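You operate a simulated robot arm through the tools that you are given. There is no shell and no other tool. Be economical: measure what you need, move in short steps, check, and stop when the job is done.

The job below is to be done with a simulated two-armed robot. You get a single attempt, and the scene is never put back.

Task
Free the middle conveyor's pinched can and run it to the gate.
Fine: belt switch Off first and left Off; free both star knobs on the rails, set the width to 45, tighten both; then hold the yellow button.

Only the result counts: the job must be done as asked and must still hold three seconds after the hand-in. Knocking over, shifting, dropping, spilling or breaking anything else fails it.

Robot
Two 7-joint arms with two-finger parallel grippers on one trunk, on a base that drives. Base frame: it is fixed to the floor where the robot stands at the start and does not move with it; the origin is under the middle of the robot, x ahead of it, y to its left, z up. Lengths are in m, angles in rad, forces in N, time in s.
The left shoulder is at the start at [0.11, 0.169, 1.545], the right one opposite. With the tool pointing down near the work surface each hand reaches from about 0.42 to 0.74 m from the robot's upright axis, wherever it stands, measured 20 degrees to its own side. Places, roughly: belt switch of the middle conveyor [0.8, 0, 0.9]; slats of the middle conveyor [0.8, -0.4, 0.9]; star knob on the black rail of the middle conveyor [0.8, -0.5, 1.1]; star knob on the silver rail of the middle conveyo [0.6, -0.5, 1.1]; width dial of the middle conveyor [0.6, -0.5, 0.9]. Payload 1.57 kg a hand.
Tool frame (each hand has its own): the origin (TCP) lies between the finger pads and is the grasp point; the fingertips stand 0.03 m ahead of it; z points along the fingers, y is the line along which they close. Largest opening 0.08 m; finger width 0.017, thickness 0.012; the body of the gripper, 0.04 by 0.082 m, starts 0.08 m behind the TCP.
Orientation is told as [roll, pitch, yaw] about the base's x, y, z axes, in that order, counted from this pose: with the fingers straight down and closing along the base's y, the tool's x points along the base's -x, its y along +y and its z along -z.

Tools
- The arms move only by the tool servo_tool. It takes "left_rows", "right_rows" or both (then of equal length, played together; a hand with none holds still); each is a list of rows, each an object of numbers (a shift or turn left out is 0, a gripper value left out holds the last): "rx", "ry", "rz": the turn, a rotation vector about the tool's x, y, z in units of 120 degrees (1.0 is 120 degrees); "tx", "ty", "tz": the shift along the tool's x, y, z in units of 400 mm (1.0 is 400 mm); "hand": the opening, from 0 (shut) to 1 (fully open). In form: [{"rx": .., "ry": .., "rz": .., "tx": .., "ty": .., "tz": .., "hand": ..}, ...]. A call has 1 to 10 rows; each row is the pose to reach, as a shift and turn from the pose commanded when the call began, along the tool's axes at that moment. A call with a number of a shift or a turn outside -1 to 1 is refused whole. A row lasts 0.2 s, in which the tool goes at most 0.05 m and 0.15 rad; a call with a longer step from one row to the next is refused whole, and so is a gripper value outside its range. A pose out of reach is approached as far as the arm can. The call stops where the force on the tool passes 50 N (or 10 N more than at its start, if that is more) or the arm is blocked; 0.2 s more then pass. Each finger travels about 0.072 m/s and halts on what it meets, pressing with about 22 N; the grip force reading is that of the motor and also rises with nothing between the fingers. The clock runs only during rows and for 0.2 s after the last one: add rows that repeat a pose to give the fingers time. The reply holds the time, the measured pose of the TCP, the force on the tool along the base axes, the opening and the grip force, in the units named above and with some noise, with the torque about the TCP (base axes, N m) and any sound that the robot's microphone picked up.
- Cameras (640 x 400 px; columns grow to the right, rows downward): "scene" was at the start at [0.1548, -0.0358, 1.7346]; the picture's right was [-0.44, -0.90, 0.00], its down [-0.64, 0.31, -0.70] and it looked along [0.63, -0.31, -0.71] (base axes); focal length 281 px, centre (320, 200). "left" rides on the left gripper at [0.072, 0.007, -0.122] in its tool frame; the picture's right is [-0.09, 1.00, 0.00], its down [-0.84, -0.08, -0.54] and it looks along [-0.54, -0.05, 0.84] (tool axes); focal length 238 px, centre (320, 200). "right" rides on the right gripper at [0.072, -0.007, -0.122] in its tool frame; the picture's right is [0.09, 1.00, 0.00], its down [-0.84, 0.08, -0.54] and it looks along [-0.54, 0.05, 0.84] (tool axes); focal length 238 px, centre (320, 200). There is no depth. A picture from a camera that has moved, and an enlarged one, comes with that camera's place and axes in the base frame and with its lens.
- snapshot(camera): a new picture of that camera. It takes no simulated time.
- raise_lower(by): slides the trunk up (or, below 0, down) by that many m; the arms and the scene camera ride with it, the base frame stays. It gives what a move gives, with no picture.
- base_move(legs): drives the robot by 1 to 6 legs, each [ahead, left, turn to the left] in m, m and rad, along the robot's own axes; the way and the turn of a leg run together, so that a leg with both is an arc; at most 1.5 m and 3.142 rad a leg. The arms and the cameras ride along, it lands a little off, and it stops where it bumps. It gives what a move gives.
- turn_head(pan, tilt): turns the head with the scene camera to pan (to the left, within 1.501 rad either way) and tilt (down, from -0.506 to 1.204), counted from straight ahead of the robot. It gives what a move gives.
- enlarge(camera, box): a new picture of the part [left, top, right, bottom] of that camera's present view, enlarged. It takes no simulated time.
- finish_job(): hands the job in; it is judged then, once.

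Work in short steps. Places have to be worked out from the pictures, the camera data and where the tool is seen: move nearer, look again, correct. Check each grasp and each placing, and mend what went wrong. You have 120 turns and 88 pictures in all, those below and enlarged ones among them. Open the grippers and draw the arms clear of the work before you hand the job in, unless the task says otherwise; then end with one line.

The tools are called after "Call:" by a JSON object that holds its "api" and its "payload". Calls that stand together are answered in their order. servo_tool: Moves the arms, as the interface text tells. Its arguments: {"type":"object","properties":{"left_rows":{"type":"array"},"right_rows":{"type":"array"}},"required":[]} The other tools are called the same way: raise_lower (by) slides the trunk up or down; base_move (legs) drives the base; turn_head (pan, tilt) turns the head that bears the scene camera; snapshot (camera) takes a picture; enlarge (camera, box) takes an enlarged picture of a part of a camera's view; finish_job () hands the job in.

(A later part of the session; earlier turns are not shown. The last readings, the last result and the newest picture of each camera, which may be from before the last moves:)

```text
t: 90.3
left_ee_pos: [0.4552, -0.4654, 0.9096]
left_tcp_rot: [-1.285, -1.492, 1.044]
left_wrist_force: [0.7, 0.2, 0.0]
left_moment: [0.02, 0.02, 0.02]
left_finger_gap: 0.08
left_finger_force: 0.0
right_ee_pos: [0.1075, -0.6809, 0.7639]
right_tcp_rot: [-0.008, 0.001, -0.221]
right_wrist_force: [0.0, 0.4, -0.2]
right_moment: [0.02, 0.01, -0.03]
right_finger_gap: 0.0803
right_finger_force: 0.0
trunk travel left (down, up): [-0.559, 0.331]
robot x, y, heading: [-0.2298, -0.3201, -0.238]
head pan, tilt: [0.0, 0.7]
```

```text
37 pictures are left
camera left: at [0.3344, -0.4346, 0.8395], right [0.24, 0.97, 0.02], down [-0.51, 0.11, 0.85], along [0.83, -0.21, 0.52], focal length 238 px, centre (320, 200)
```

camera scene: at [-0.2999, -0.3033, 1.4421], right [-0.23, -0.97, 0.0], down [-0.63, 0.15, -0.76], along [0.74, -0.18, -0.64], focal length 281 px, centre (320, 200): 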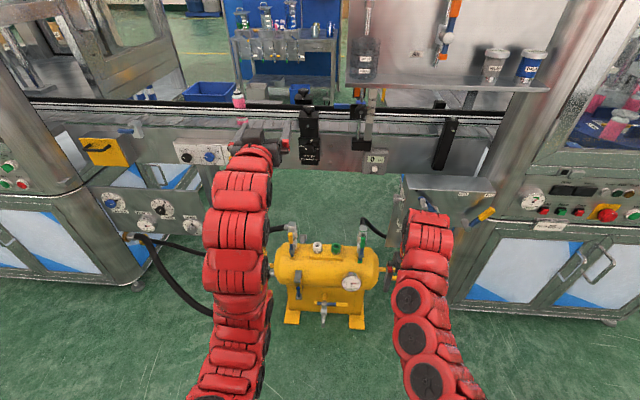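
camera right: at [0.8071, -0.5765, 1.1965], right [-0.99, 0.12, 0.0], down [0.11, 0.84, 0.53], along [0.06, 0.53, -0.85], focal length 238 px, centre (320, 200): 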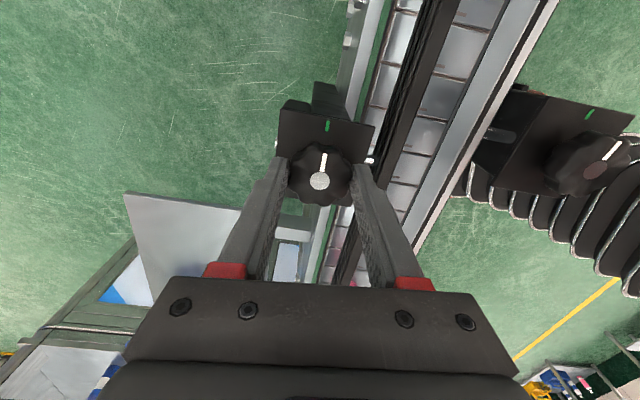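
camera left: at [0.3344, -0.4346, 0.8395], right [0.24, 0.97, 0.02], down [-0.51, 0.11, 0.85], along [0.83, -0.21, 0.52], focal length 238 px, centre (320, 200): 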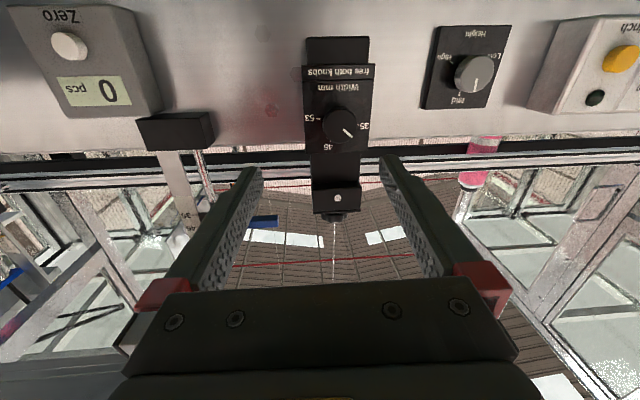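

The dial sits about 2 cm left and 1 cm above the tool line. Correct and advance 8 cm.

Call:
{"api": "servo_tool", "payload": {"left_rows": [{"tz": 0.05, "ty": 0.03, "tx": -0.01}, {"tz": 0.12, "ty": 0.055, "tx": -0.015}, {"tz": 0.2, "ty": 0.055, "tx": -0.015}]}}

Call:
{"api": "snapshot", "payload": {"camera": "left"}}

```text
t: 91.1
left_ee_pos: [0.5382, -0.4633, 0.9116]
left_tcp_rot: [-1.272, -1.49, 1.035]
left_wrist_force: [0.0, 0.5, -0.4]
left_moment: [-0.02, 0.0, -0.01]
left_finger_gap: 0.08
left_finger_force: 0.0
right_ee_pos: [0.1076, -0.6805, 0.7646]
right_tcp_rot: [-0.011, 0.001, -0.22]
right_wrist_force: [0.9, 0.5, -0.4]
right_moment: [0.02, 0.03, 0.01]
right_finger_gap: 0.0799
right_finger_force: 0.1
trunk travel left (down, up): [-0.559, 0.331]
robot x, y, heading: [-0.2317, -0.3238, -0.24]
head pan, tilt: [0.0, 0.7]
```

```text
36 pictures are left
camera left: at [0.4178, -0.4332, 0.8422], right [0.24, 0.97, 0.02], down [-0.51, 0.11, 0.85], along [0.83, -0.21, 0.52], focal length 238 px, centre (320, 200)
```

left: 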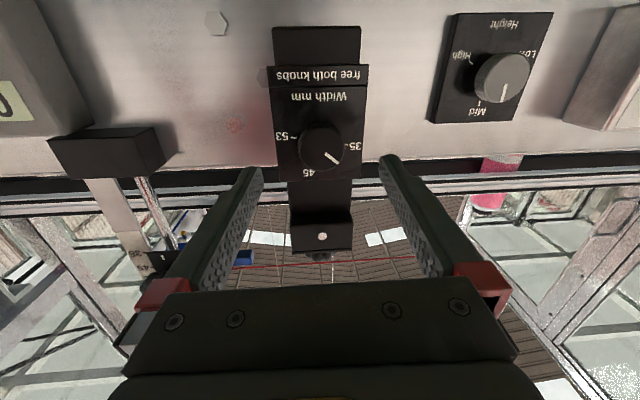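

Dial refined to (0.617,-0.481,0.913), nearly dead ahead. Advance 6.8 cm with force check.

Call:
{"api": "servo_tool", "payload": {"left_rows": [{"tz": 0.06, "tx": -0.007, "ty": 0.003, "hand": 0.8}, {"tz": 0.12, "tx": -0.007, "ty": 0.003}, {"tz": 0.17, "tx": -0.007, "ty": 0.003}]}}

Call:
{"api": "snapshot", "payload": {"camera": "left"}}

```text
t: 92.0
left_ee_pos: [0.5905, -0.4764, 0.9145]
left_tcp_rot: [-1.289, -1.49, 1.046]
left_wrist_force: [-54.7, 19.4, 10.9]
left_moment: [-0.7, -0.6, -2.18]
left_finger_gap: 0.0598
left_finger_force: 0.1
right_ee_pos: [0.0986, -0.6761, 0.7686]
right_tcp_rot: [-0.011, -0.005, -0.219]
right_wrist_force: [0.2, 0.7, 0.0]
right_moment: [0.02, -0.06, 0.01]
right_finger_gap: 0.08
right_finger_force: 0.1
trunk travel left (down, up): [-0.559, 0.331]
robot x, y, heading: [-0.2322, -0.3176, -0.23]
head pan, tilt: [0.0, 0.7]
stopped in row 3 (left hand): the force on the tool passed its limit at 68 N (the readings are from after the stop); the commanded pose is now the measured one
```

```text
35 pictures are left
camera left: at [0.4707, -0.4449, 0.8455], right [0.24, 0.97, 0.01], down [-0.51, 0.11, 0.85], along [0.82, -0.21, 0.52], focal length 238 px, centre (320, 200)
```

left: 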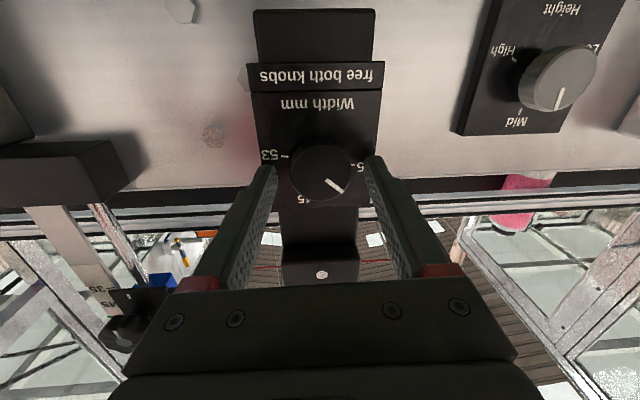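

Tips touched the dial plate. Back off 5 mm and close on the knob.

Call:
{"api": "servo_tool", "payload": {"left_rows": [{"tz": -0.013, "hand": 0.75}, {"tz": -0.013, "hand": 0.4}, {"tz": -0.013, "hand": 0}, {"tz": -0.013, "hand": 0}, {"tz": -0.013, "hand": 0}]}}

Call:
{"api": "enlarge", "payload": {"camera": "left", "box": [240, 80, 400, 240]}}

```text
t: 93.2
left_ee_pos: [0.5915, -0.4755, 0.9058]
left_tcp_rot: [-1.116, -1.492, 0.878]
left_wrist_force: [-34.0, 3.9, -0.6]
left_moment: [0.12, -0.15, -1.37]
left_finger_gap: 0.0389
left_finger_force: 22.3
right_ee_pos: [0.1026, -0.6787, 0.7663]
right_tcp_rot: [-0.011, -0.002, -0.221]
right_wrist_force: [0.0, 0.4, 0.1]
right_moment: [0.01, 0.0, 0.0]
right_finger_gap: 0.08
right_finger_force: 0.0
trunk travel left (down, up): [-0.559, 0.331]
robot x, y, heading: [-0.2299, -0.3233, -0.236]
head pan, tilt: [0.0, 0.7]
```

```text
2.50 times, centred on (320, 160) of left
camera zoom: at [0.4702, -0.4451, 0.839], right [0.24, 0.97, 0.02], down [-0.5, 0.11, 0.86], along [0.83, -0.22, 0.51], focal length 596 px, centre (320, 300)
```

zoom: 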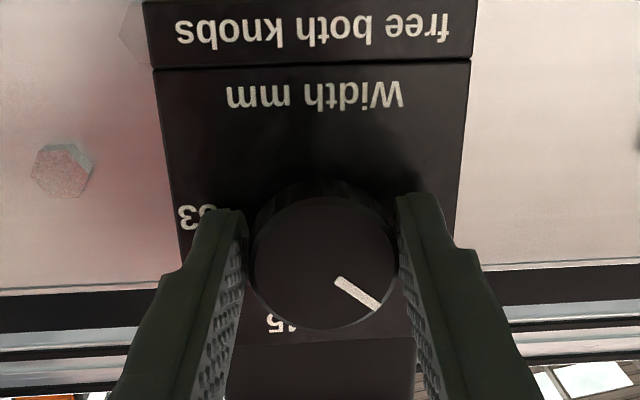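

There's still axial contact and the tool is about 9 mm low. Reopen, retract 6 mm, lift 9 mm, and close again.

Call:
{"api": "servo_tool", "payload": {"left_rows": [{"hand": 0.8}, {"hand": 0.8, "tz": -0.014}, {"tz": -0.014, "tx": -0.022, "hand": 0.8}, {"tz": -0.014, "tx": -0.022, "hand": 0.4}, {"tz": -0.014, "tx": -0.022, "hand": 0}, {"tz": -0.014, "tx": -0.022, "hand": 0}, {"tz": -0.014, "tx": -0.022, "hand": 0}]}}

Call:
{"api": "snapshot", "payload": {"camera": "left"}}

```text
t: 94.8
left_ee_pos: [0.5909, -0.4738, 0.9172]
left_tcp_rot: [-1.167, -1.491, 0.925]
left_wrist_force: [13.8, -3.3, 13.7]
left_moment: [-0.01, -0.2, -0.57]
left_finger_gap: 0.0381
left_finger_force: 43.6
right_ee_pos: [0.107, -0.6792, 0.765]
right_tcp_rot: [-0.01, 0.004, -0.222]
right_wrist_force: [-0.4, -0.5, 0.8]
right_moment: [0.01, -0.02, -0.01]
right_finger_gap: 0.0801
right_finger_force: 0.1
trunk travel left (down, up): [-0.559, 0.331]
robot x, y, heading: [-0.232, -0.3227, -0.236]
head pan, tilt: [0.0, 0.7]
```

```text
33 pictures are left
camera left: at [0.4695, -0.4438, 0.8487], right [0.24, 0.97, 0.02], down [-0.5, 0.11, 0.86], along [0.83, -0.22, 0.52], focal length 238 px, centre (320, 200)
```

left: 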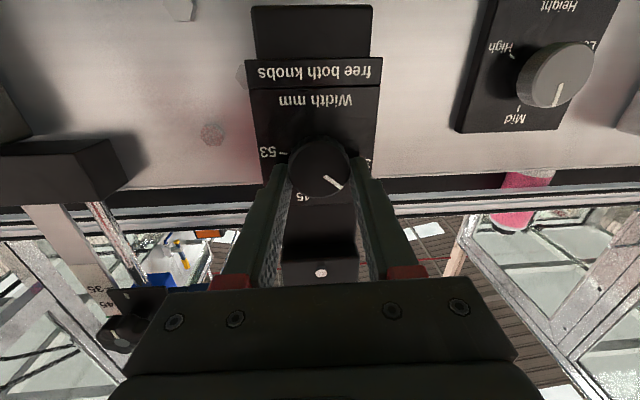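

Dial gripped. From unprojection, the pointer is at about −49°, and the 35/45/53 marks are at −78°/+17°/+94°, so I need ~66° clockwise (+rz). Turn 62° first and inspect.

Call:
{"api": "servo_tool", "payload": {"left_rows": [{"rz": 0.06}, {"rz": 0.12}, {"rz": 0.18}, {"rz": 0.24}, {"rz": 0.3}, {"rz": 0.36}, {"rz": 0.42}, {"rz": 0.48}, {"rz": 0.52}]}}

Call:
{"api": "enlarge", "payload": {"camera": "left", "box": [220, 90, 420, 240]}}

Call:
{"api": "snapshot", "payload": {"camera": "scene"}}

```text
t: 96.8
left_ee_pos: [0.5886, -0.4795, 0.9137]
left_tcp_rot: [1.523, -0.552, -1.792]
left_wrist_force: [-16.1, -22.0, -10.6]
left_moment: [-0.22, -0.22, -1.25]
left_finger_gap: 0.0369
left_finger_force: 43.0
right_ee_pos: [0.1051, -0.6822, 0.7647]
right_tcp_rot: [-0.006, 0.001, -0.221]
right_wrist_force: [-0.1, 0.0, -0.1]
right_moment: [-0.02, -0.01, -0.04]
right_finger_gap: 0.08
right_finger_force: 0.1
trunk travel left (down, up): [-0.559, 0.331]
robot x, y, heading: [-0.2305, -0.3192, -0.243]
head pan, tilt: [0.0, 0.7]
```

```text
2.67 times, centred on (320, 165) of left
camera zoom: at [0.4836, -0.3869, 0.8852], right [0.14, 0.42, 0.9], down [-0.69, -0.6, 0.39], along [0.71, -0.68, 0.21], focal length 636 px, centre (320, 293)
```

zoom: 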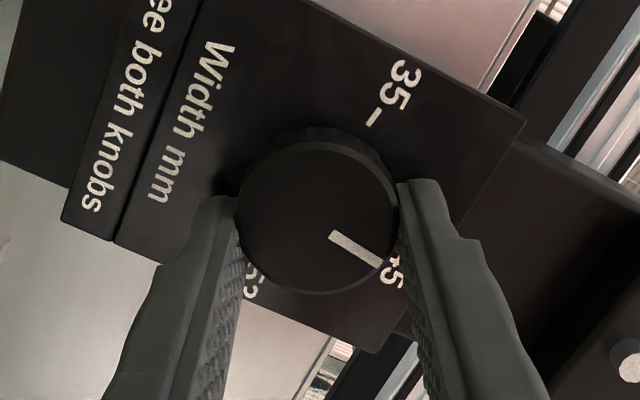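

```text
31 pictures are left
camera scene: at [-0.0706, -0.3637, 1.4418], right [-0.24, -0.97, 0.0], down [-0.63, 0.15, -0.76], along [0.74, -0.18, -0.64], focal length 281 px, centre (320, 200)
```

scene: 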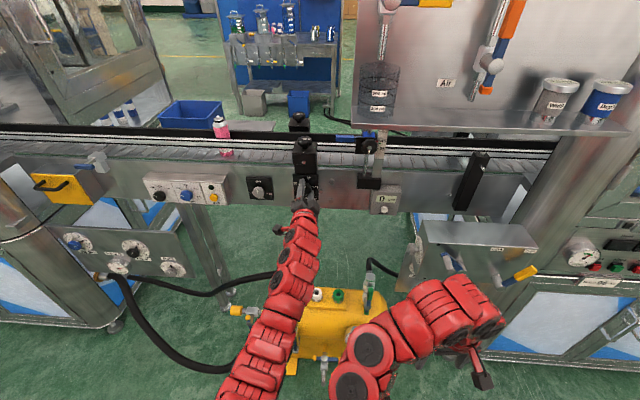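

The pointer has moved to near 45. Release and retract a bit for a clean look.

Call:
{"api": "servo_tool", "payload": {"left_rows": [{"hand": 0.7}, {"hand": 0.9}, {"hand": 0.9, "tz": -0.08}, {"hand": 0.9, "tz": -0.18}]}}

Call:
{"api": "enlarge", "payload": {"camera": "left", "box": [220, 60, 420, 210]}}

Call:
{"api": "enlarge", "payload": {"camera": "scene", "box": [280, 120, 350, 210]}}

```text
t: 97.8
left_ee_pos: [0.5178, -0.4581, 0.9177]
left_tcp_rot: [1.53, -0.555, -1.793]
left_wrist_force: [0.2, -0.3, 0.5]
left_moment: [0.02, -0.03, 0.02]
left_finger_gap: 0.072
left_finger_force: 0.1
right_ee_pos: [0.1056, -0.6801, 0.7658]
right_tcp_rot: [-0.012, 0.003, -0.219]
right_wrist_force: [-0.2, -0.7, 0.1]
right_moment: [-0.02, 0.0, 0.02]
right_finger_gap: 0.0798
right_finger_force: 0.0
trunk travel left (down, up): [-0.559, 0.331]
robot x, y, heading: [-0.2316, -0.3178, -0.24]
head pan, tilt: [0.0, 0.7]
```

```text
2.67 times, centred on (320, 135) of left
camera zoom: at [0.4142, -0.3664, 0.8899], right [0.14, 0.43, 0.89], down [-0.69, -0.6, 0.39], along [0.71, -0.67, 0.21], focal length 636 px, centre (320, 373)
```

zoom: 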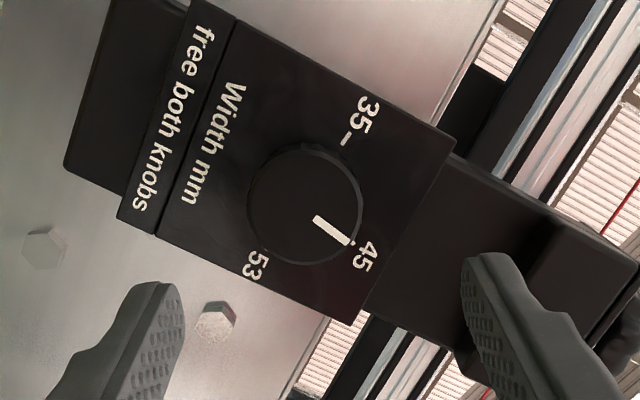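

```text
4.44 times, centred on (315, 165) of scene
camera zoom: at [-0.0703, -0.3592, 1.4422], right [-0.23, -0.97, 0.0], down [-0.63, 0.15, -0.77], along [0.74, -0.18, -0.64], focal length 1248 px, centre (342, 356)
```

zoom: 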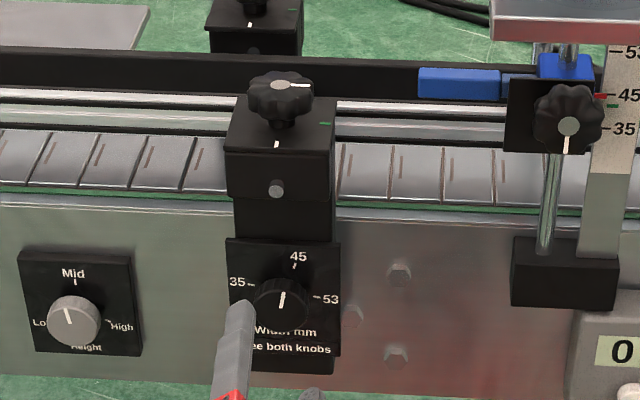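

The marks fit 10°/mm: 35→−80°, 45→+20°, 53→+100°. The pointer reads about +11°, so regrip and turn ~9° more.

Call:
{"api": "servo_tool", "payload": {"left_rows": [{"tz": 0.09, "hand": 0.9}, {"tz": 0.175}, {"tz": 0.175, "hand": 0.4}, {"tz": 0.175, "hand": 0}, {"tz": 0.175, "hand": 0}, {"tz": 0.175, "hand": 0}, {"tz": 0.175, "rz": 0.04}, {"tz": 0.175, "rz": 0.077}, {"tz": 0.175, "rz": 0.077}]}}

Call:
{"api": "servo_tool", "payload": {"left_rows": [{"hand": 0.6}, {"hand": 0.9}, {"hand": 0.9, "tz": -0.08}, {"hand": 0.9, "tz": -0.18}]}}

Call:
{"api": "enlarge", "payload": {"camera": "left", "box": [240, 80, 400, 200]}}

```text
t: 99.8
left_ee_pos: [0.5875, -0.4774, 0.9116]
left_tcp_rot: [1.527, -0.394, -1.797]
left_wrist_force: [-22.3, -14.7, -31.7]
left_moment: [-0.04, 0.33, -0.53]
left_finger_gap: 0.0369
left_finger_force: 43.6
right_ee_pos: [0.1064, -0.6813, 0.7639]
right_tcp_rot: [-0.007, 0.005, -0.222]
right_wrist_force: [-0.2, 0.2, 0.0]
right_moment: [0.01, 0.0, 0.01]
right_finger_gap: 0.0801
right_finger_force: 0.0
trunk travel left (down, up): [-0.559, 0.331]
robot x, y, heading: [-0.235, -0.3207, -0.237]
head pan, tilt: [0.0, 0.7]
```

```text
t: 100.8
left_ee_pos: [0.5175, -0.4574, 0.9181]
left_tcp_rot: [1.533, -0.395, -1.797]
left_wrist_force: [0.1, -0.3, -0.1]
left_moment: [-0.01, 0.0, 0.03]
left_finger_gap: 0.072
left_finger_force: 0.0
right_ee_pos: [0.1056, -0.6786, 0.7654]
right_tcp_rot: [-0.009, 0.001, -0.221]
right_wrist_force: [0.5, 0.3, 0.5]
right_moment: [0.01, 0.03, -0.02]
right_finger_gap: 0.0799
right_finger_force: 0.1
trunk travel left (down, up): [-0.559, 0.331]
robot x, y, heading: [-0.2343, -0.3223, -0.238]
head pan, tilt: [0.0, 0.7]
```

```text
3.33 times, centred on (320, 140) of left
camera zoom: at [0.4144, -0.3614, 0.9012], right [0.1, 0.28, 0.95], down [-0.71, -0.65, 0.27], along [0.7, -0.7, 0.13], focal length 794 px, centre (320, 400)
```

zoom: 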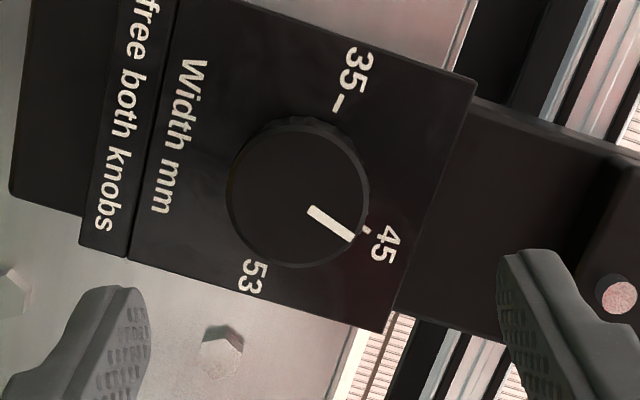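

Pointer now ≈ +19°, and the 45 tick is at ≈ +19–20°, so the width is set. Now back off, roll the left hand upright and raise it.

Call:
{"api": "base_move", "payload": {"legs": [[-0.12, 0, 0]]}}

Call:
{"api": "servo_tool", "payload": {"left_rows": [{"rz": -0.06, "tx": -0.02, "ty": 0.06, "tz": -0.02}, {"rz": -0.12, "tx": -0.05, "ty": 0.12, "tz": -0.02}, {"rz": -0.18, "tx": -0.07, "ty": 0.18, "tz": -0.02}, {"rz": -0.24, "tx": -0.1, "ty": 0.25, "tz": -0.02}, {"rz": -0.3, "tx": -0.12, "ty": 0.32, "tz": -0.02}, {"rz": -0.36, "tx": -0.15, "ty": 0.39, "tz": -0.02}, {"rz": -0.42, "tx": -0.17, "ty": 0.45, "tz": -0.02}, {"rz": -0.48, "tx": -0.2, "ty": 0.51, "tz": -0.02}, {"rz": -0.54, "tx": -0.22, "ty": 0.57, "tz": -0.02}, {"rz": -0.59, "tx": -0.24, "ty": 0.6, "tz": -0.02}]}}

Call:
{"api": "raise_lower", "payload": {"by": 0.12}}

```text
t: 102.0
left_ee_pos: [0.4032, -0.4273, 0.918]
left_tcp_rot: [1.533, -0.394, -1.797]
left_wrist_force: [-0.9, 0.0, -0.6]
left_moment: [-0.02, 0.02, 0.01]
left_finger_gap: 0.072
left_finger_force: 0.1
right_ee_pos: [-0.0094, -0.6511, 0.7662]
right_tcp_rot: [-0.01, 0.001, -0.219]
right_wrist_force: [-0.4, -0.3, -0.4]
right_moment: [-0.01, -0.01, 0.0]
right_finger_gap: 0.0799
right_finger_force: 0.0
trunk travel left (down, up): [-0.559, 0.331]
robot x, y, heading: [-0.3503, -0.2924, -0.232]
head pan, tilt: [0.0, 0.7]
```

```text
t: 104.2
left_ee_pos: [0.4055, -0.4258, 1.1761]
left_tcp_rot: [-1.041, -1.501, 0.803]
left_wrist_force: [-0.3, 0.5, -0.8]
left_moment: [-0.02, -0.02, -0.02]
left_finger_gap: 0.072
left_finger_force: 0.1
right_ee_pos: [-0.0097, -0.6515, 0.764]
right_tcp_rot: [-0.011, 0.003, -0.218]
right_wrist_force: [0.3, 0.0, 0.1]
right_moment: [-0.01, -0.01, -0.03]
right_finger_gap: 0.0802
right_finger_force: 0.0
trunk travel left (down, up): [-0.559, 0.331]
robot x, y, heading: [-0.3433, -0.2956, -0.234]
head pan, tilt: [0.0, 0.7]
```

```text
t: 105.7
left_ee_pos: [0.4054, -0.4275, 1.2966]
left_tcp_rot: [-1.026, -1.502, 0.784]
left_wrist_force: [-0.7, -0.7, 0.0]
left_moment: [-0.03, 0.01, -0.02]
left_finger_gap: 0.0718
left_finger_force: 0.1
right_ee_pos: [-0.008, -0.6517, 0.8843]
right_tcp_rot: [-0.011, 0.003, -0.217]
right_wrist_force: [-0.1, 0.0, 0.5]
right_moment: [0.02, 0.03, -0.01]
right_finger_gap: 0.0796
right_finger_force: 0.0
trunk travel left (down, up): [-0.679, 0.211]
robot x, y, heading: [-0.3465, -0.2962, -0.23]
head pan, tilt: [0.0, 0.7]
```

Shift the base left to its earlier working lane, then extend the right hand out and up as before.

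Call:
{"api": "base_move", "payload": {"legs": [[0, 0.29, 0], [0.1, 0, 0]]}}

Call:
{"api": "servo_tool", "payload": {"right_rows": [{"tz": 0.08}, {"tz": 0.08, "tx": -0.1}, {"tz": 0.08, "tx": -0.2}, {"tz": 0.08, "tx": -0.3}, {"tz": 0.08, "tx": -0.4}, {"tz": 0.08, "tx": -0.5}]}}

```text
t: 108.4
left_ee_pos: [0.5714, -0.1699, 1.2955]
left_tcp_rot: [-1.026, -1.501, 0.779]
left_wrist_force: [0.5, 0.1, 0.3]
left_moment: [0.0, -0.05, -0.02]
left_finger_gap: 0.0717
left_finger_force: 0.0
right_ee_pos: [0.1558, -0.3927, 0.8843]
right_tcp_rot: [-0.01, 0.002, -0.224]
right_wrist_force: [-0.2, 0.9, -1.0]
right_moment: [-0.01, 0.03, -0.05]
right_finger_gap: 0.0803
right_finger_force: 0.0
trunk travel left (down, up): [-0.679, 0.211]
robot x, y, heading: [-0.1769, -0.0341, -0.242]
head pan, tilt: [0.0, 0.7]
```

```text
t: 109.8
left_ee_pos: [0.5732, -0.1718, 1.2952]
left_tcp_rot: [-1.013, -1.501, 0.766]
left_wrist_force: [0.1, -0.5, -0.5]
left_moment: [-0.03, -0.01, 0.0]
left_finger_gap: 0.0722
left_finger_force: 0.1
right_ee_pos: [0.3523, -0.4403, 0.8518]
right_tcp_rot: [-0.011, 0.003, -0.228]
right_wrist_force: [-1.0, 0.2, 0.0]
right_moment: [0.01, 0.01, -0.02]
right_finger_gap: 0.08
right_finger_force: 0.1
trunk travel left (down, up): [-0.679, 0.211]
robot x, y, heading: [-0.1778, -0.032, -0.237]
head pan, tilt: [0.0, 0.7]
```

Raise right hand, then trunk, and drive ahead to the silver-knob station.

Call:
{"api": "servo_tool", "payload": {"right_rows": [{"tz": -0.1}, {"tz": -0.2}, {"tz": -0.3}, {"tz": -0.4}, {"tz": -0.5}, {"tz": -0.6}, {"tz": -0.67}]}}

Call:
{"api": "raise_lower", "payload": {"by": 0.08}}

Call:
{"api": "base_move", "payload": {"legs": [[0.22, 0, 0]]}}

Call:
{"api": "snapshot", "payload": {"camera": "right"}}

```text
t: 111.4
left_ee_pos: [0.5715, -0.1689, 1.2964]
left_tcp_rot: [-1.04, -1.501, 0.793]
left_wrist_force: [0.3, 0.1, 0.1]
left_moment: [-0.01, 0.01, -0.07]
left_finger_gap: 0.0718
left_finger_force: 0.0
right_ee_pos: [0.3607, -0.4358, 1.1022]
right_tcp_rot: [-0.005, 0.002, -0.225]
right_wrist_force: [1.3, -0.6, 1.6]
right_moment: [0.02, 0.02, 0.04]
right_finger_gap: 0.08
right_finger_force: 0.1
right hand out of reach, approached as far as the arm can: row 2, 3, 4, 5, 7
trunk travel left (down, up): [-0.679, 0.211]
robot x, y, heading: [-0.1803, -0.0344, -0.237]
head pan, tilt: [0.0, 0.7]
```

```text
t: 112.6
left_ee_pos: [0.5714, -0.1707, 1.3752]
left_tcp_rot: [-1.027, -1.5, 0.781]
left_wrist_force: [-0.2, -0.1, -0.8]
left_moment: [-0.01, 0.02, 0.03]
left_finger_gap: 0.072
left_finger_force: 0.1
right_ee_pos: [0.3605, -0.4355, 1.1816]
right_tcp_rot: [-0.01, 0.001, -0.225]
right_wrist_force: [1.2, 0.4, -0.4]
right_moment: [0.0, 0.03, 0.0]
right_finger_gap: 0.0801
right_finger_force: 0.0
trunk travel left (down, up): [-0.759, 0.131]
robot x, y, heading: [-0.1782, -0.0358, -0.241]
head pan, tilt: [0.0, 0.7]
```

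```text
t: 114.3
left_ee_pos: [0.7886, -0.2228, 1.3758]
left_tcp_rot: [-1.035, -1.502, 0.788]
left_wrist_force: [-0.3, 0.4, 0.8]
left_moment: [-0.03, 0.04, -0.02]
left_finger_gap: 0.0719
left_finger_force: 0.1
right_ee_pos: [0.5769, -0.4882, 1.1811]
right_tcp_rot: [-0.011, -0.001, -0.224]
right_wrist_force: [0.2, 0.6, 0.6]
right_moment: [0.04, 0.01, 0.01]
right_finger_gap: 0.0801
right_finger_force: 0.1
trunk travel left (down, up): [-0.759, 0.131]
robot x, y, heading: [0.04, -0.0858, -0.244]
head pan, tilt: [0.0, 0.7]
```

```text
27 pictures are left
camera right: at [0.5078, -0.479, 1.3034], right [0.13, 0.99, -0.01], down [0.83, -0.1, 0.54], along [0.54, -0.08, -0.84], focal length 238 px, centre (320, 200)
```

right: 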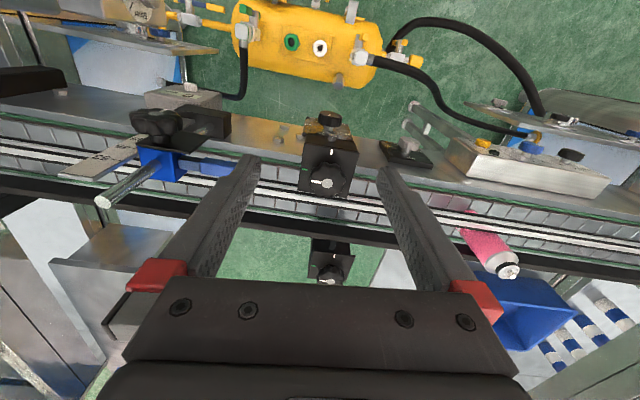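

Silver knob at (0.642,-0.491). Move above it and pre-rotate the hand to yaw 1.36, ready for the clockwise tightening.

Call:
{"api": "servo_tool", "payload": {"right_rows": [{"tx": -0.05, "ty": 0.01, "rz": -0.065}, {"tx": -0.1, "ty": 0.02, "rz": -0.13}, {"tx": -0.157, "ty": 0.03, "rz": -0.195}, {"tx": -0.157, "ty": 0.03, "rz": -0.26}, {"tx": -0.157, "ty": 0.03, "rz": -0.325}, {"tx": -0.157, "ty": 0.03, "rz": -0.39}, {"tx": -0.157, "ty": 0.03, "rz": -0.455}, {"tx": -0.157, "ty": 0.03, "rz": -0.52}, {"tx": -0.157, "ty": 0.03, "rz": -0.585}, {"tx": -0.157, "ty": 0.03, "rz": -0.65}]}}

Call:
{"api": "servo_tool", "payload": {"right_rows": [{"rz": -0.06, "tz": 0.06}, {"rz": -0.105, "tz": 0.14}, {"rz": -0.105, "tz": 0.2}]}}

Call:
{"api": "snapshot", "payload": {"camera": "right"}}

```text
t: 116.5
left_ee_pos: [0.7895, -0.2238, 1.3759]
left_tcp_rot: [-1.025, -1.501, 0.783]
left_wrist_force: [-0.3, -0.4, 0.5]
left_moment: [0.04, 0.0, -0.02]
left_finger_gap: 0.072
left_finger_force: 0.1
right_ee_pos: [0.643, -0.4914, 1.1816]
right_tcp_rot: [-0.003, 0.009, 1.139]
right_wrist_force: [0.0, 0.6, 0.3]
right_moment: [-0.02, -0.01, 0.03]
right_finger_gap: 0.0799
right_finger_force: 0.0
trunk travel left (down, up): [-0.759, 0.131]
robot x, y, heading: [0.0385, -0.0829, -0.239]
head pan, tilt: [0.0, 0.7]
```

```text
t: 117.3
left_ee_pos: [0.7899, -0.2232, 1.3751]
left_tcp_rot: [-1.024, -1.499, 0.78]
left_wrist_force: [-0.3, 0.5, -0.5]
left_moment: [0.03, -0.03, -0.01]
left_finger_gap: 0.0721
left_finger_force: 0.1
right_ee_pos: [0.6434, -0.4943, 1.1005]
right_tcp_rot: [0.0, 0.01, 1.36]
right_wrist_force: [0.1, 0.3, -1.1]
right_moment: [0.01, 0.02, -0.01]
right_finger_gap: 0.0802
right_finger_force: 0.0
trunk travel left (down, up): [-0.759, 0.131]
robot x, y, heading: [0.0389, -0.0878, -0.237]
head pan, tilt: [0.0, 0.7]
```

```text
26 pictures are left
camera right: at [0.6355, -0.5652, 1.2228], right [-0.99, 0.12, 0.0], down [0.1, 0.84, 0.53], along [0.06, 0.53, -0.85], focal length 238 px, centre (320, 200)
```

right: 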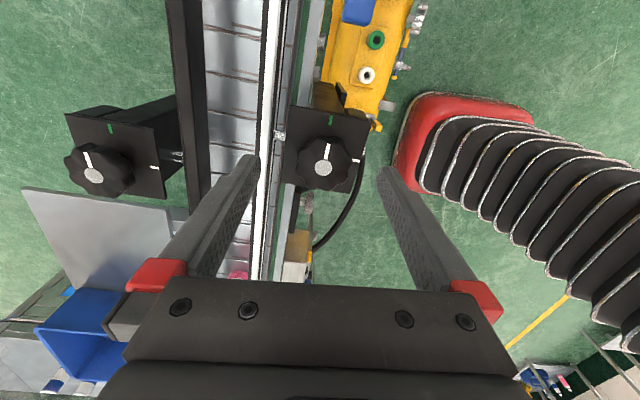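

Centred; descend to 1.073 and grip.

Call:
{"api": "servo_tool", "payload": {"right_rows": [{"tz": 0.035, "tx": -0.008}, {"tz": 0.068, "tx": -0.008}, {"tz": 0.068, "tx": -0.008, "hand": 0.5}, {"tz": 0.068, "tx": -0.008, "hand": 0}, {"tz": 0.068, "tx": -0.008, "hand": 0}, {"tz": 0.068, "tx": -0.008, "hand": 0}]}}

Call:
{"api": "servo_tool", "payload": {"right_rows": [{"rz": 0.065}, {"rz": 0.13}, {"rz": 0.195}, {"rz": 0.26}, {"rz": 0.325}, {"rz": 0.39}, {"rz": 0.455}, {"rz": 0.52}, {"rz": 0.585}, {"rz": 0.65}]}}

Call:
{"api": "servo_tool", "payload": {"right_rows": [{"rz": 0.06}, {"rz": 0.11}, {"rz": 0.11}]}}

Call:
{"api": "enlarge", "payload": {"camera": "right", "box": [220, 90, 420, 215]}}

```text
t: 118.7
left_ee_pos: [0.7866, -0.2226, 1.377]
left_tcp_rot: [-1.048, -1.503, 0.802]
left_wrist_force: [-1.2, -0.1, 0.2]
left_moment: [-0.01, 0.0, 0.01]
left_finger_gap: 0.0723
left_finger_force: 0.0
right_ee_pos: [0.641, -0.4914, 1.0739]
right_tcp_rot: [0.005, 0.01, 1.36]
right_wrist_force: [-17.6, 4.5, -9.7]
right_moment: [-0.09, 0.67, -0.03]
right_finger_gap: 0.042
right_finger_force: 44.9
trunk travel left (down, up): [-0.759, 0.131]
robot x, y, heading: [0.0389, -0.0833, -0.242]
head pan, tilt: [0.0, 0.7]
```

```text
t: 120.9
left_ee_pos: [0.7874, -0.2244, 1.3773]
left_tcp_rot: [-1.036, -1.502, 0.792]
left_wrist_force: [-0.2, 0.4, 0.0]
left_moment: [0.01, 0.01, -0.01]
left_finger_gap: 0.072
left_finger_force: 0.0
right_ee_pos: [0.6413, -0.4897, 1.0744]
right_tcp_rot: [-0.011, 0.002, -0.006]
right_wrist_force: [-11.0, 1.2, -4.7]
right_moment: [0.5, 1.23, 0.01]
right_finger_gap: 0.0413
right_finger_force: 45.6
trunk travel left (down, up): [-0.759, 0.131]
robot x, y, heading: [0.038, -0.0852, -0.239]
head pan, tilt: [0.0, 0.7]
```

```text
t: 121.7
left_ee_pos: [0.7891, -0.2238, 1.3765]
left_tcp_rot: [-1.028, -1.505, 0.785]
left_wrist_force: [0.6, 0.3, -0.2]
left_moment: [0.04, 0.0, -0.02]
left_finger_gap: 0.0721
left_finger_force: 0.0
right_ee_pos: [0.6441, -0.4902, 1.0751]
right_tcp_rot: [-0.012, -0.004, -0.234]
right_wrist_force: [3.4, -6.5, 7.4]
right_moment: [0.05, -0.55, 0.51]
right_finger_gap: 0.0417
right_finger_force: 45.0
trunk travel left (down, up): [-0.759, 0.131]
robot x, y, heading: [0.0377, -0.0844, -0.241]
head pan, tilt: [0.0, 0.7]
```

```text
3.20 times, centred on (320, 152) of right
camera zoom: at [0.573, -0.4794, 1.1962], right [0.14, 0.99, -0.01], down [0.83, -0.11, 0.55], along [0.54, -0.09, -0.84], focal length 763 px, centre (320, 352)
```

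zoom: 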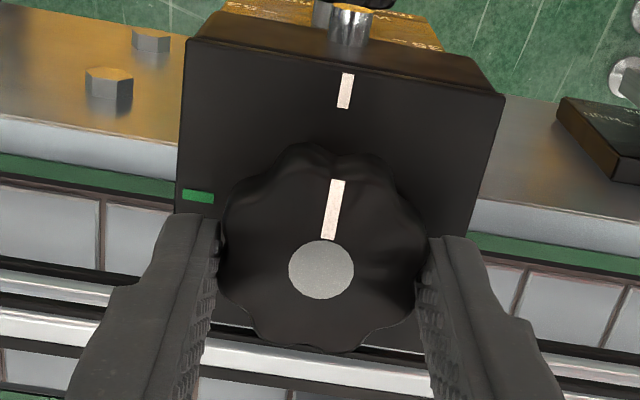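

Silver knob tightened onto the white mark. Release, lift, and reposition for the black-rail knob as before.

Call:
{"api": "servo_tool", "payload": {"right_rows": [{"hand": 0.9}, {"hand": 1}, {"tz": -0.08}, {"tz": -0.18}, {"tz": -0.28}]}}

Call:
{"api": "base_move", "payload": {"legs": [[0.1, 0, 0], [0, 0, 0.25]]}}

Call:
{"api": "snapshot", "payload": {"camera": "right"}}

```text
t: 122.9
left_ee_pos: [0.7896, -0.2224, 1.3762]
left_tcp_rot: [-1.04, -1.502, 0.796]
left_wrist_force: [0.3, -0.3, 1.2]
left_moment: [0.03, 0.0, 0.04]
left_finger_gap: 0.072
left_finger_force: 0.0
right_ee_pos: [0.6423, -0.4858, 1.1863]
right_tcp_rot: [-0.009, 0.001, -0.234]
right_wrist_force: [0.7, 0.3, -0.2]
right_moment: [0.02, 0.0, -0.01]
right_finger_gap: 0.08
right_finger_force: 0.0
trunk travel left (down, up): [-0.759, 0.131]
robot x, y, heading: [0.0397, -0.089, -0.234]
head pan, tilt: [0.0, 0.7]
```

```text
t: 124.9
left_ee_pos: [0.8962, -0.0544, 1.3768]
left_tcp_rot: [-1.032, -1.503, 1.041]
left_wrist_force: [-0.3, -0.7, -0.4]
left_moment: [0.02, 0.01, 0.02]
left_finger_gap: 0.0717
left_finger_force: 0.0
right_ee_pos: [0.8229, -0.3465, 1.1855]
right_tcp_rot: [-0.011, 0.001, 0.019]
right_wrist_force: [0.5, 0.4, 1.0]
right_moment: [0.01, -0.01, -0.01]
right_finger_gap: 0.0796
right_finger_force: 0.1
trunk travel left (down, up): [-0.759, 0.131]
robot x, y, heading: [0.1318, -0.1131, 0.019]
head pan, tilt: [0.0, 0.7]
```

```text
24 pictures are left
camera right: at [0.7515, -0.3532, 1.3085], right [-0.11, 0.99, -0.01], down [0.84, 0.1, 0.54], along [0.54, 0.05, -0.84], focal length 238 px, centre (320, 200)
```

right: 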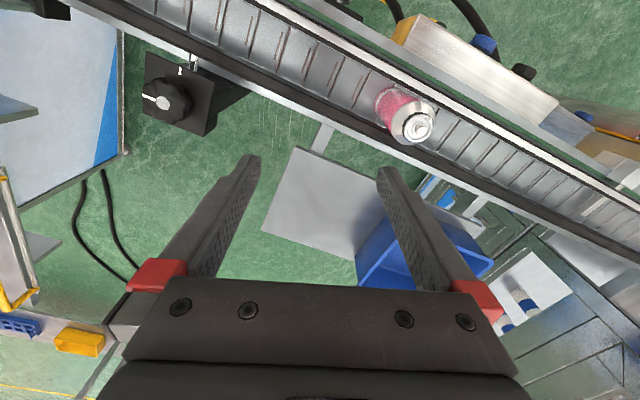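

Move over the knob at (0.813,-0.505) while rotating to yaw 1.35.

Call:
{"api": "servo_tool", "payload": {"right_rows": [{"ty": -0.06, "rz": -0.065, "tx": 0.01}, {"ty": -0.14, "rz": -0.13, "tx": 0.03}, {"ty": -0.22, "rz": -0.195, "tx": 0.033}, {"ty": -0.3, "rz": -0.26, "tx": 0.033}, {"ty": -0.36, "rz": -0.325, "tx": 0.033}, {"ty": -0.395, "rz": -0.39, "tx": 0.033}, {"ty": -0.395, "rz": -0.455, "tx": 0.033, "tz": 0.03}, {"ty": -0.395, "rz": -0.52, "tx": 0.033, "tz": 0.1}, {"ty": -0.395, "rz": -0.585, "tx": 0.033, "tz": 0.16}, {"ty": -0.395, "rz": -0.637, "tx": 0.033, "tz": 0.2}]}}

Call:
{"api": "snapshot", "payload": {"camera": "right"}}

```text
t: 127.1
left_ee_pos: [0.8976, -0.0557, 1.375]
left_tcp_rot: [-1.033, -1.502, 1.041]
left_wrist_force: [-0.2, 0.4, -0.1]
left_moment: [0.03, 0.02, 0.03]
left_finger_gap: 0.072
left_finger_force: 0.0
right_ee_pos: [0.8136, -0.505, 1.1083]
right_tcp_rot: [-0.001, 0.009, 1.356]
right_wrist_force: [-0.4, 1.0, 0.5]
right_moment: [0.03, 0.03, -0.02]
right_finger_gap: 0.0798
right_finger_force: 0.1
trunk travel left (down, up): [-0.759, 0.131]
robot x, y, heading: [0.1365, -0.1117, 0.014]
head pan, tilt: [0.0, 0.7]
```

```text
23 pictures are left
camera right: at [0.8049, -0.5753, 1.2311], right [-0.99, 0.12, 0.0], down [0.1, 0.84, 0.53], along [0.07, 0.53, -0.85], focal length 238 px, centre (320, 200)
```

right: 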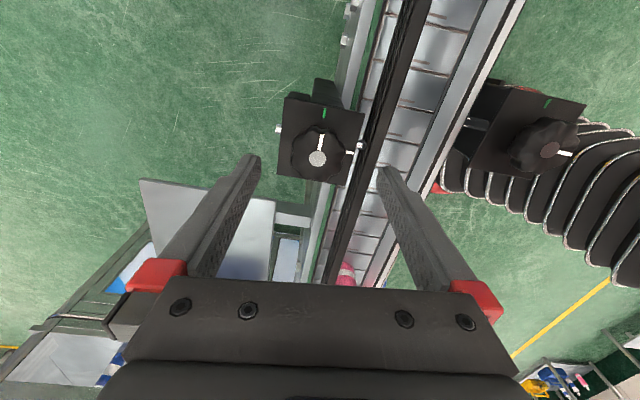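

Centred; descend, grip and turn clockwise.

Call:
{"api": "servo_tool", "payload": {"right_rows": [{"tz": 0.045}, {"tz": 0.085}, {"tz": 0.085, "hand": 0.5}, {"tz": 0.085, "hand": 0}, {"tz": 0.085, "hand": 0}, {"tz": 0.085, "hand": 0}]}}

Call:
{"api": "servo_tool", "payload": {"right_rows": [{"rz": 0.065}, {"rz": 0.13}, {"rz": 0.195}, {"rz": 0.26}, {"rz": 0.325}, {"rz": 0.39}, {"rz": 0.455}, {"rz": 0.52}, {"rz": 0.585}, {"rz": 0.65}]}}

Call:
{"api": "servo_tool", "payload": {"right_rows": [{"rz": 0.06}, {"rz": 0.11}, {"rz": 0.11}]}}

Call:
{"api": "enlarge", "payload": {"camera": "right", "box": [220, 90, 420, 215]}}

```text
t: 128.5
left_ee_pos: [0.8985, -0.0556, 1.3756]
left_tcp_rot: [-1.018, -1.501, 1.029]
left_wrist_force: [0.6, 0.6, 0.4]
left_moment: [0.0, 0.02, -0.01]
left_finger_gap: 0.072
left_finger_force: 0.0
right_ee_pos: [0.8159, -0.5057, 1.0733]
right_tcp_rot: [-0.002, 0.011, 1.353]
right_wrist_force: [10.5, -3.6, 4.2]
right_moment: [0.05, -0.47, -0.02]
right_finger_gap: 0.0417
right_finger_force: 45.0
trunk travel left (down, up): [-0.759, 0.131]
robot x, y, heading: [0.136, -0.1093, 0.019]
head pan, tilt: [0.0, 0.7]
```

```text
t: 130.7
left_ee_pos: [0.8984, -0.0538, 1.3758]
left_tcp_rot: [-1.023, -1.503, 1.033]
left_wrist_force: [0.4, -0.4, -0.7]
left_moment: [-0.04, 0.0, 0.01]
left_finger_gap: 0.0719
left_finger_force: 0.0
right_ee_pos: [0.8135, -0.504, 1.0747]
right_tcp_rot: [-0.011, 0.0, -0.01]
right_wrist_force: [17.4, -1.3, 13.4]
right_moment: [0.26, 0.24, -0.01]
right_finger_gap: 0.0415
right_finger_force: 45.4
trunk travel left (down, up): [-0.759, 0.131]
robot x, y, heading: [0.1378, -0.1122, 0.011]
head pan, tilt: [0.0, 0.7]
```

```text
t: 131.5
left_ee_pos: [0.8974, -0.0523, 1.3752]
left_tcp_rot: [-1.031, -1.501, 1.039]
left_wrist_force: [0.4, 0.6, 0.3]
left_moment: [0.02, -0.04, -0.02]
left_finger_gap: 0.0721
left_finger_force: 0.0
right_ee_pos: [0.8127, -0.5034, 1.0734]
right_tcp_rot: [-0.011, 0.001, -0.239]
right_wrist_force: [12.4, 0.6, 12.2]
right_moment: [0.88, 0.04, 0.41]
right_finger_gap: 0.0419
right_finger_force: 45.2
trunk travel left (down, up): [-0.759, 0.131]
robot x, y, heading: [0.1355, -0.1117, 0.012]
head pan, tilt: [0.0, 0.7]
```

```text
3.20 times, centred on (320, 152) of right
camera zoom: at [0.7425, -0.4927, 1.1956], right [0.15, 0.99, -0.01], down [0.83, -0.12, 0.54], along [0.53, -0.09, -0.84], focal length 763 px, centre (320, 352)
```

zoom: 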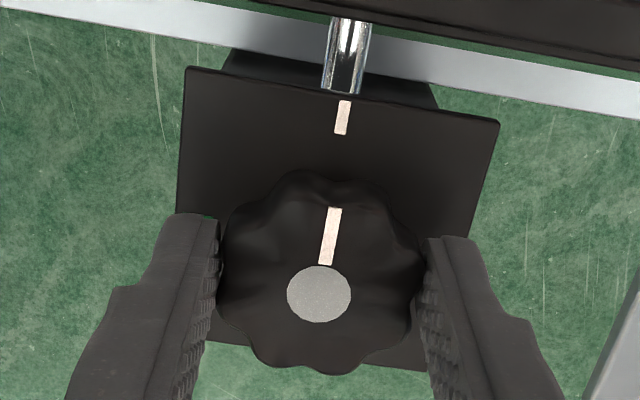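

Both knobs are tightened onto white. Release, lift and pull inward, then back the base off.

Call:
{"api": "servo_tool", "payload": {"right_rows": [{"hand": 0.9}, {"hand": 1}, {"tz": -0.08}, {"tz": -0.18}, {"tz": -0.27, "tx": 0.05}, {"tz": -0.28, "tx": 0.11, "ty": 0.06}, {"tz": -0.28, "tx": 0.17, "ty": 0.12}, {"tz": -0.28, "tx": 0.22, "ty": 0.19}]}}

Call:
{"api": "base_move", "payload": {"legs": [[-0.4, 0, 0], [0, 0, -0.255]]}}

Call:
{"api": "snapshot", "payload": {"camera": "scene"}}

```text
t: 133.3
left_ee_pos: [0.8971, -0.0538, 1.3766]
left_tcp_rot: [-1.046, -1.501, 1.055]
left_wrist_force: [-0.7, -0.2, -0.6]
left_moment: [-0.01, 0.01, -0.02]
left_finger_gap: 0.0719
left_finger_force: 0.1
right_ee_pos: [0.7464, -0.4107, 1.1836]
right_tcp_rot: [-0.013, -0.001, -0.241]
right_wrist_force: [0.7, 0.5, -0.2]
right_moment: [0.0, -0.04, -0.02]
right_finger_gap: 0.0798
right_finger_force: 0.1
right hand out of reach, approached as far as the arm can: row 8
trunk travel left (down, up): [-0.759, 0.131]
robot x, y, heading: [0.1358, -0.1109, 0.013]
head pan, tilt: [0.0, 0.7]
```

```text
t: 136.7
left_ee_pos: [0.4871, -0.2543, 1.3761]
left_tcp_rot: [-1.036, -1.502, 0.788]
left_wrist_force: [0.4, 0.2, 0.3]
left_moment: [-0.02, -0.01, -0.04]
left_finger_gap: 0.0721
left_finger_force: 0.0
right_ee_pos: [0.2496, -0.5602, 1.1835]
right_tcp_rot: [-0.011, -0.003, -0.496]
right_wrist_force: [-0.5, 1.0, 0.9]
right_moment: [0.01, 0.0, -0.02]
right_finger_gap: 0.0798
right_finger_force: 0.0
trunk travel left (down, up): [-0.759, 0.131]
robot x, y, heading: [-0.2645, -0.1173, -0.242]
head pan, tilt: [0.0, 0.7]
```

```text
21 pictures are left
camera scene: at [-0.1031, -0.1551, 1.642], right [-0.24, -0.97, 0.0], down [-0.63, 0.16, -0.76], along [0.74, -0.18, -0.64], focal length 281 px, centre (320, 200)
```

scene: 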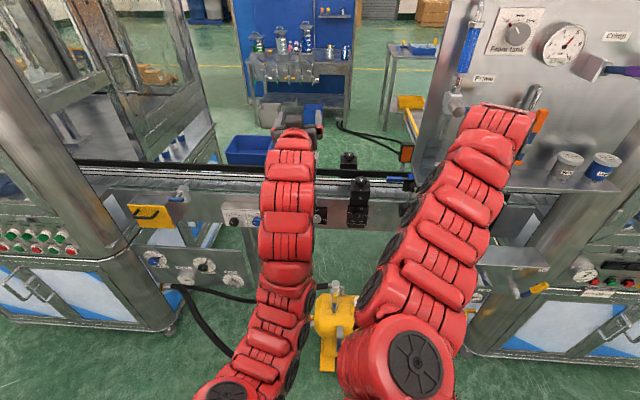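

Lower the trunk 0.2 and bring the left hand down to button height, shifted left, with fingers closed.

Call:
{"api": "raise_lower", "payload": {"by": -0.2}}

Call:
{"api": "servo_tool", "payload": {"left_rows": [{"tx": 0.1, "ty": 0.04, "hand": 0}, {"tx": 0.2, "ty": 0.08}, {"tx": 0.3, "ty": 0.12}, {"tx": 0.4, "ty": 0.16}, {"tx": 0.5, "ty": 0.2}, {"tx": 0.6, "ty": 0.24}, {"tx": 0.7, "ty": 0.28}, {"tx": 0.775, "ty": 0.28}]}}

Call:
{"api": "snapshot", "payload": {"camera": "left"}}

```text
t: 138.9
left_ee_pos: [0.4858, -0.2533, 1.1771]
left_tcp_rot: [-1.038, -1.502, 0.792]
left_wrist_force: [0.5, -0.1, 1.0]
left_moment: [0.01, -0.02, -0.01]
left_finger_gap: 0.072
left_finger_force: 0.0
right_ee_pos: [0.2486, -0.5627, 0.983]
right_tcp_rot: [-0.013, -0.003, -0.494]
right_wrist_force: [-0.2, 0.7, -0.4]
right_moment: [-0.02, 0.01, -0.04]
right_finger_gap: 0.0799
right_finger_force: 0.0
trunk travel left (down, up): [-0.559, 0.331]
robot x, y, heading: [-0.2626, -0.1177, -0.246]
head pan, tilt: [0.0, 0.7]
```

```text
t: 140.7
left_ee_pos: [0.4967, -0.1606, 0.859]
left_tcp_rot: [-1.033, -1.501, 0.782]
left_wrist_force: [-0.2, -0.1, -0.2]
left_moment: [0.0, 0.02, 0.0]
left_finger_gap: 0.0
left_finger_force: 20.9
right_ee_pos: [0.2502, -0.5623, 0.9825]
right_tcp_rot: [-0.012, -0.003, -0.496]
right_wrist_force: [0.1, -1.0, 0.4]
right_moment: [-0.02, 0.01, 0.02]
right_finger_gap: 0.0799
right_finger_force: 0.0
trunk travel left (down, up): [-0.559, 0.331]
robot x, y, heading: [-0.2644, -0.1147, -0.241]
head pan, tilt: [0.0, 0.7]
```

```text
20 pictures are left
camera left: at [0.3758, -0.1275, 0.7914], right [0.25, 0.97, 0.03], down [-0.5, 0.1, 0.86], along [0.83, -0.23, 0.51], focal length 238 px, centre (320, 200)
```

left: 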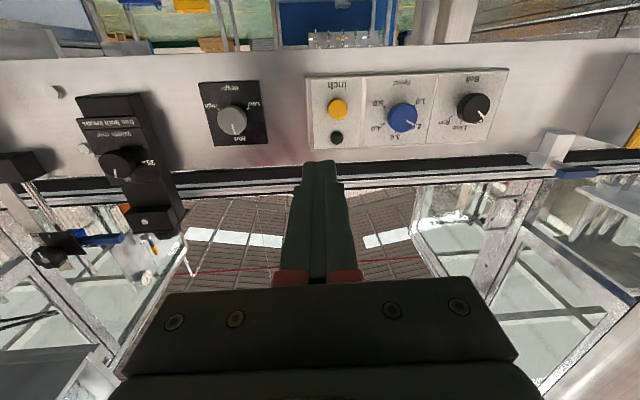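

Button at about (0.70,-0.19,0.851). Drive ahead 6 cm and advance the hand 7 cm, shifted 2 cm left.

Call:
{"api": "base_move", "payload": {"legs": [[0.06, 0, 0]]}}

Call:
{"api": "servo_tool", "payload": {"left_rows": [{"tz": 0.08, "ty": 0.03}, {"tz": 0.17, "ty": 0.05}]}}

Call:
{"api": "snapshot", "payload": {"camera": "left"}}

```text
t: 141.6
left_ee_pos: [0.5551, -0.1757, 0.8596]
left_tcp_rot: [-1.015, -1.502, 0.767]
left_wrist_force: [0.1, -0.1, -0.1]
left_moment: [0.0, 0.0, 0.01]
left_finger_gap: 0.0
left_finger_force: 21.5
right_ee_pos: [0.3071, -0.5755, 0.9827]
right_tcp_rot: [-0.012, -0.001, -0.493]
right_wrist_force: [-0.2, 0.4, -0.6]
right_moment: [0.0, 0.03, -0.01]
right_finger_gap: 0.0798
right_finger_force: 0.0
trunk travel left (down, up): [-0.559, 0.331]
robot x, y, heading: [-0.2082, -0.1271, -0.242]
head pan, tilt: [0.0, 0.7]
```

```text
t: 142.2
left_ee_pos: [0.6245, -0.1706, 0.8547]
left_tcp_rot: [-1.031, -1.499, 0.785]
left_wrist_force: [0.7, 0.2, -0.5]
left_moment: [0.02, -0.01, -0.06]
left_finger_gap: 0.0001
left_finger_force: 21.7
right_ee_pos: [0.3065, -0.5742, 0.9817]
right_tcp_rot: [-0.013, -0.004, -0.494]
right_wrist_force: [-0.5, -0.5, 0.1]
right_moment: [0.01, -0.02, -0.01]
right_finger_gap: 0.08
right_finger_force: 0.1
trunk travel left (down, up): [-0.559, 0.331]
robot x, y, heading: [-0.2122, -0.1308, -0.245]
head pan, tilt: [0.0, 0.7]
```

```text
19 pictures are left
camera left: at [0.5037, -0.1376, 0.7866], right [0.25, 0.97, 0.03], down [-0.5, 0.1, 0.86], along [0.83, -0.23, 0.51], focal length 238 px, centre (320, 200)
```

left: 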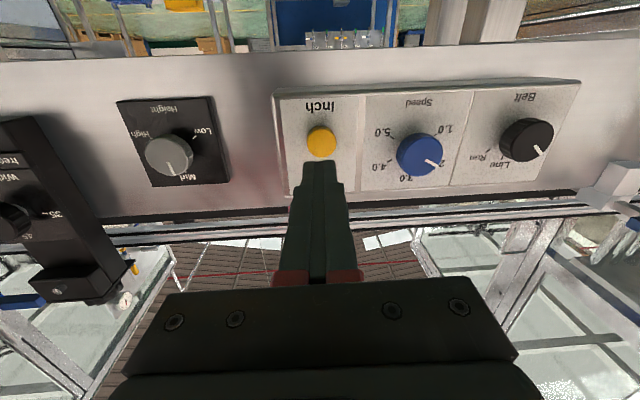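

Button at (0.70,-0.19,0.849), dead ahead. Advance gently to contact.

Call:
{"api": "servo_tool", "payload": {"left_rows": [{"tz": 0.06, "tx": 0.006}, {"tz": 0.1, "tx": 0.007}, {"tz": 0.113, "tx": 0.007}, {"tz": 0.122, "tx": 0.007}]}}

Call:
{"api": "snapshot", "payload": {"camera": "scene"}}

```text
t: 143.2
left_ee_pos: [0.6715, -0.1829, 0.8531]
left_tcp_rot: [-1.051, -1.503, 0.803]
left_wrist_force: [-2.8, 1.1, 1.0]
left_moment: [-0.03, -0.02, -0.04]
left_finger_gap: 0.0001
left_finger_force: 21.2
right_ee_pos: [0.3056, -0.5748, 0.9834]
right_tcp_rot: [-0.013, -0.004, -0.494]
right_wrist_force: [-0.5, 0.1, 0.4]
right_moment: [-0.01, -0.01, 0.0]
right_finger_gap: 0.0798
right_finger_force: 0.2
trunk travel left (down, up): [-0.559, 0.331]
robot x, y, heading: [-0.2099, -0.1304, -0.239]
head pan, tilt: [0.0, 0.7]
```

```text
18 pictures are left
camera scene: at [-0.0476, -0.169, 1.4421], right [-0.24, -0.97, 0.0], down [-0.62, 0.15, -0.77], along [0.74, -0.18, -0.64], focal length 281 px, centre (320, 200)
```

scene: 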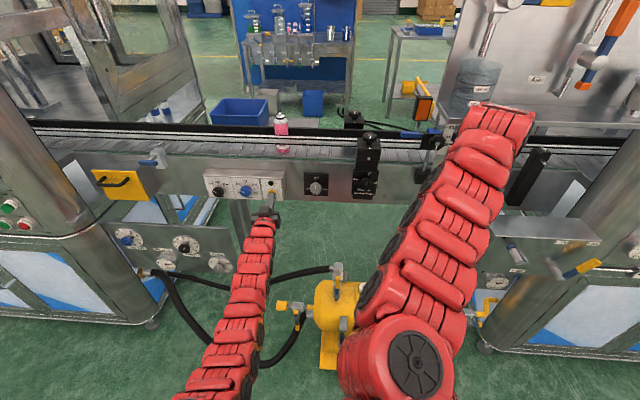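

Light contact. Press 5 mm more and hold about one second, then compare the can's position (now at column 281).

Call:
{"api": "servo_tool", "payload": {"left_rows": [{"tz": 0.008}, {"tz": 0.014}, {"tz": 0.014}, {"tz": 0.014}, {"tz": 0.014}]}}

Call:
{"api": "enlarge", "payload": {"camera": "scene", "box": [190, 90, 450, 250]}}

```text
t: 144.4
left_ee_pos: [0.6742, -0.1828, 0.8524]
left_tcp_rot: [-1.026, -1.5, 0.776]
left_wrist_force: [-28.4, 6.3, -5.3]
left_moment: [0.06, 0.06, -0.29]
left_finger_gap: 0.0
left_finger_force: 21.1
right_ee_pos: [0.3047, -0.5748, 0.9848]
right_tcp_rot: [-0.009, -0.007, -0.495]
right_wrist_force: [0.7, 0.6, 0.3]
right_moment: [0.02, 0.0, 0.0]
right_finger_gap: 0.08
right_finger_force: 0.1
trunk travel left (down, up): [-0.559, 0.331]
robot x, y, heading: [-0.2113, -0.1284, -0.238]
head pan, tilt: [0.0, 0.7]
heard: click
```

```text
2.46 times, centred on (320, 170) of scene
camera zoom: at [-0.0502, -0.1681, 1.4423], right [-0.24, -0.97, 0.0], down [-0.62, 0.15, -0.77], along [0.74, -0.18, -0.64], focal length 691 px, centre (320, 274)
```

zoom: 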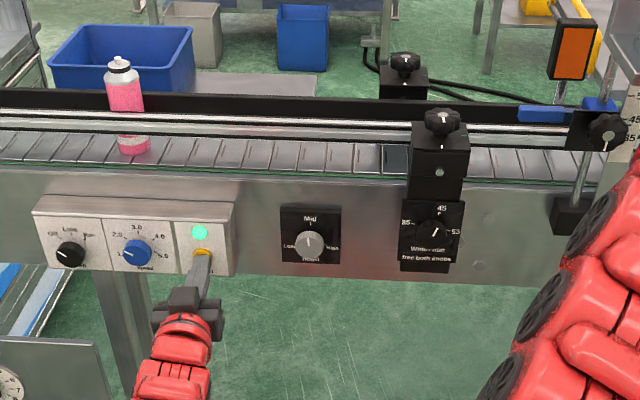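

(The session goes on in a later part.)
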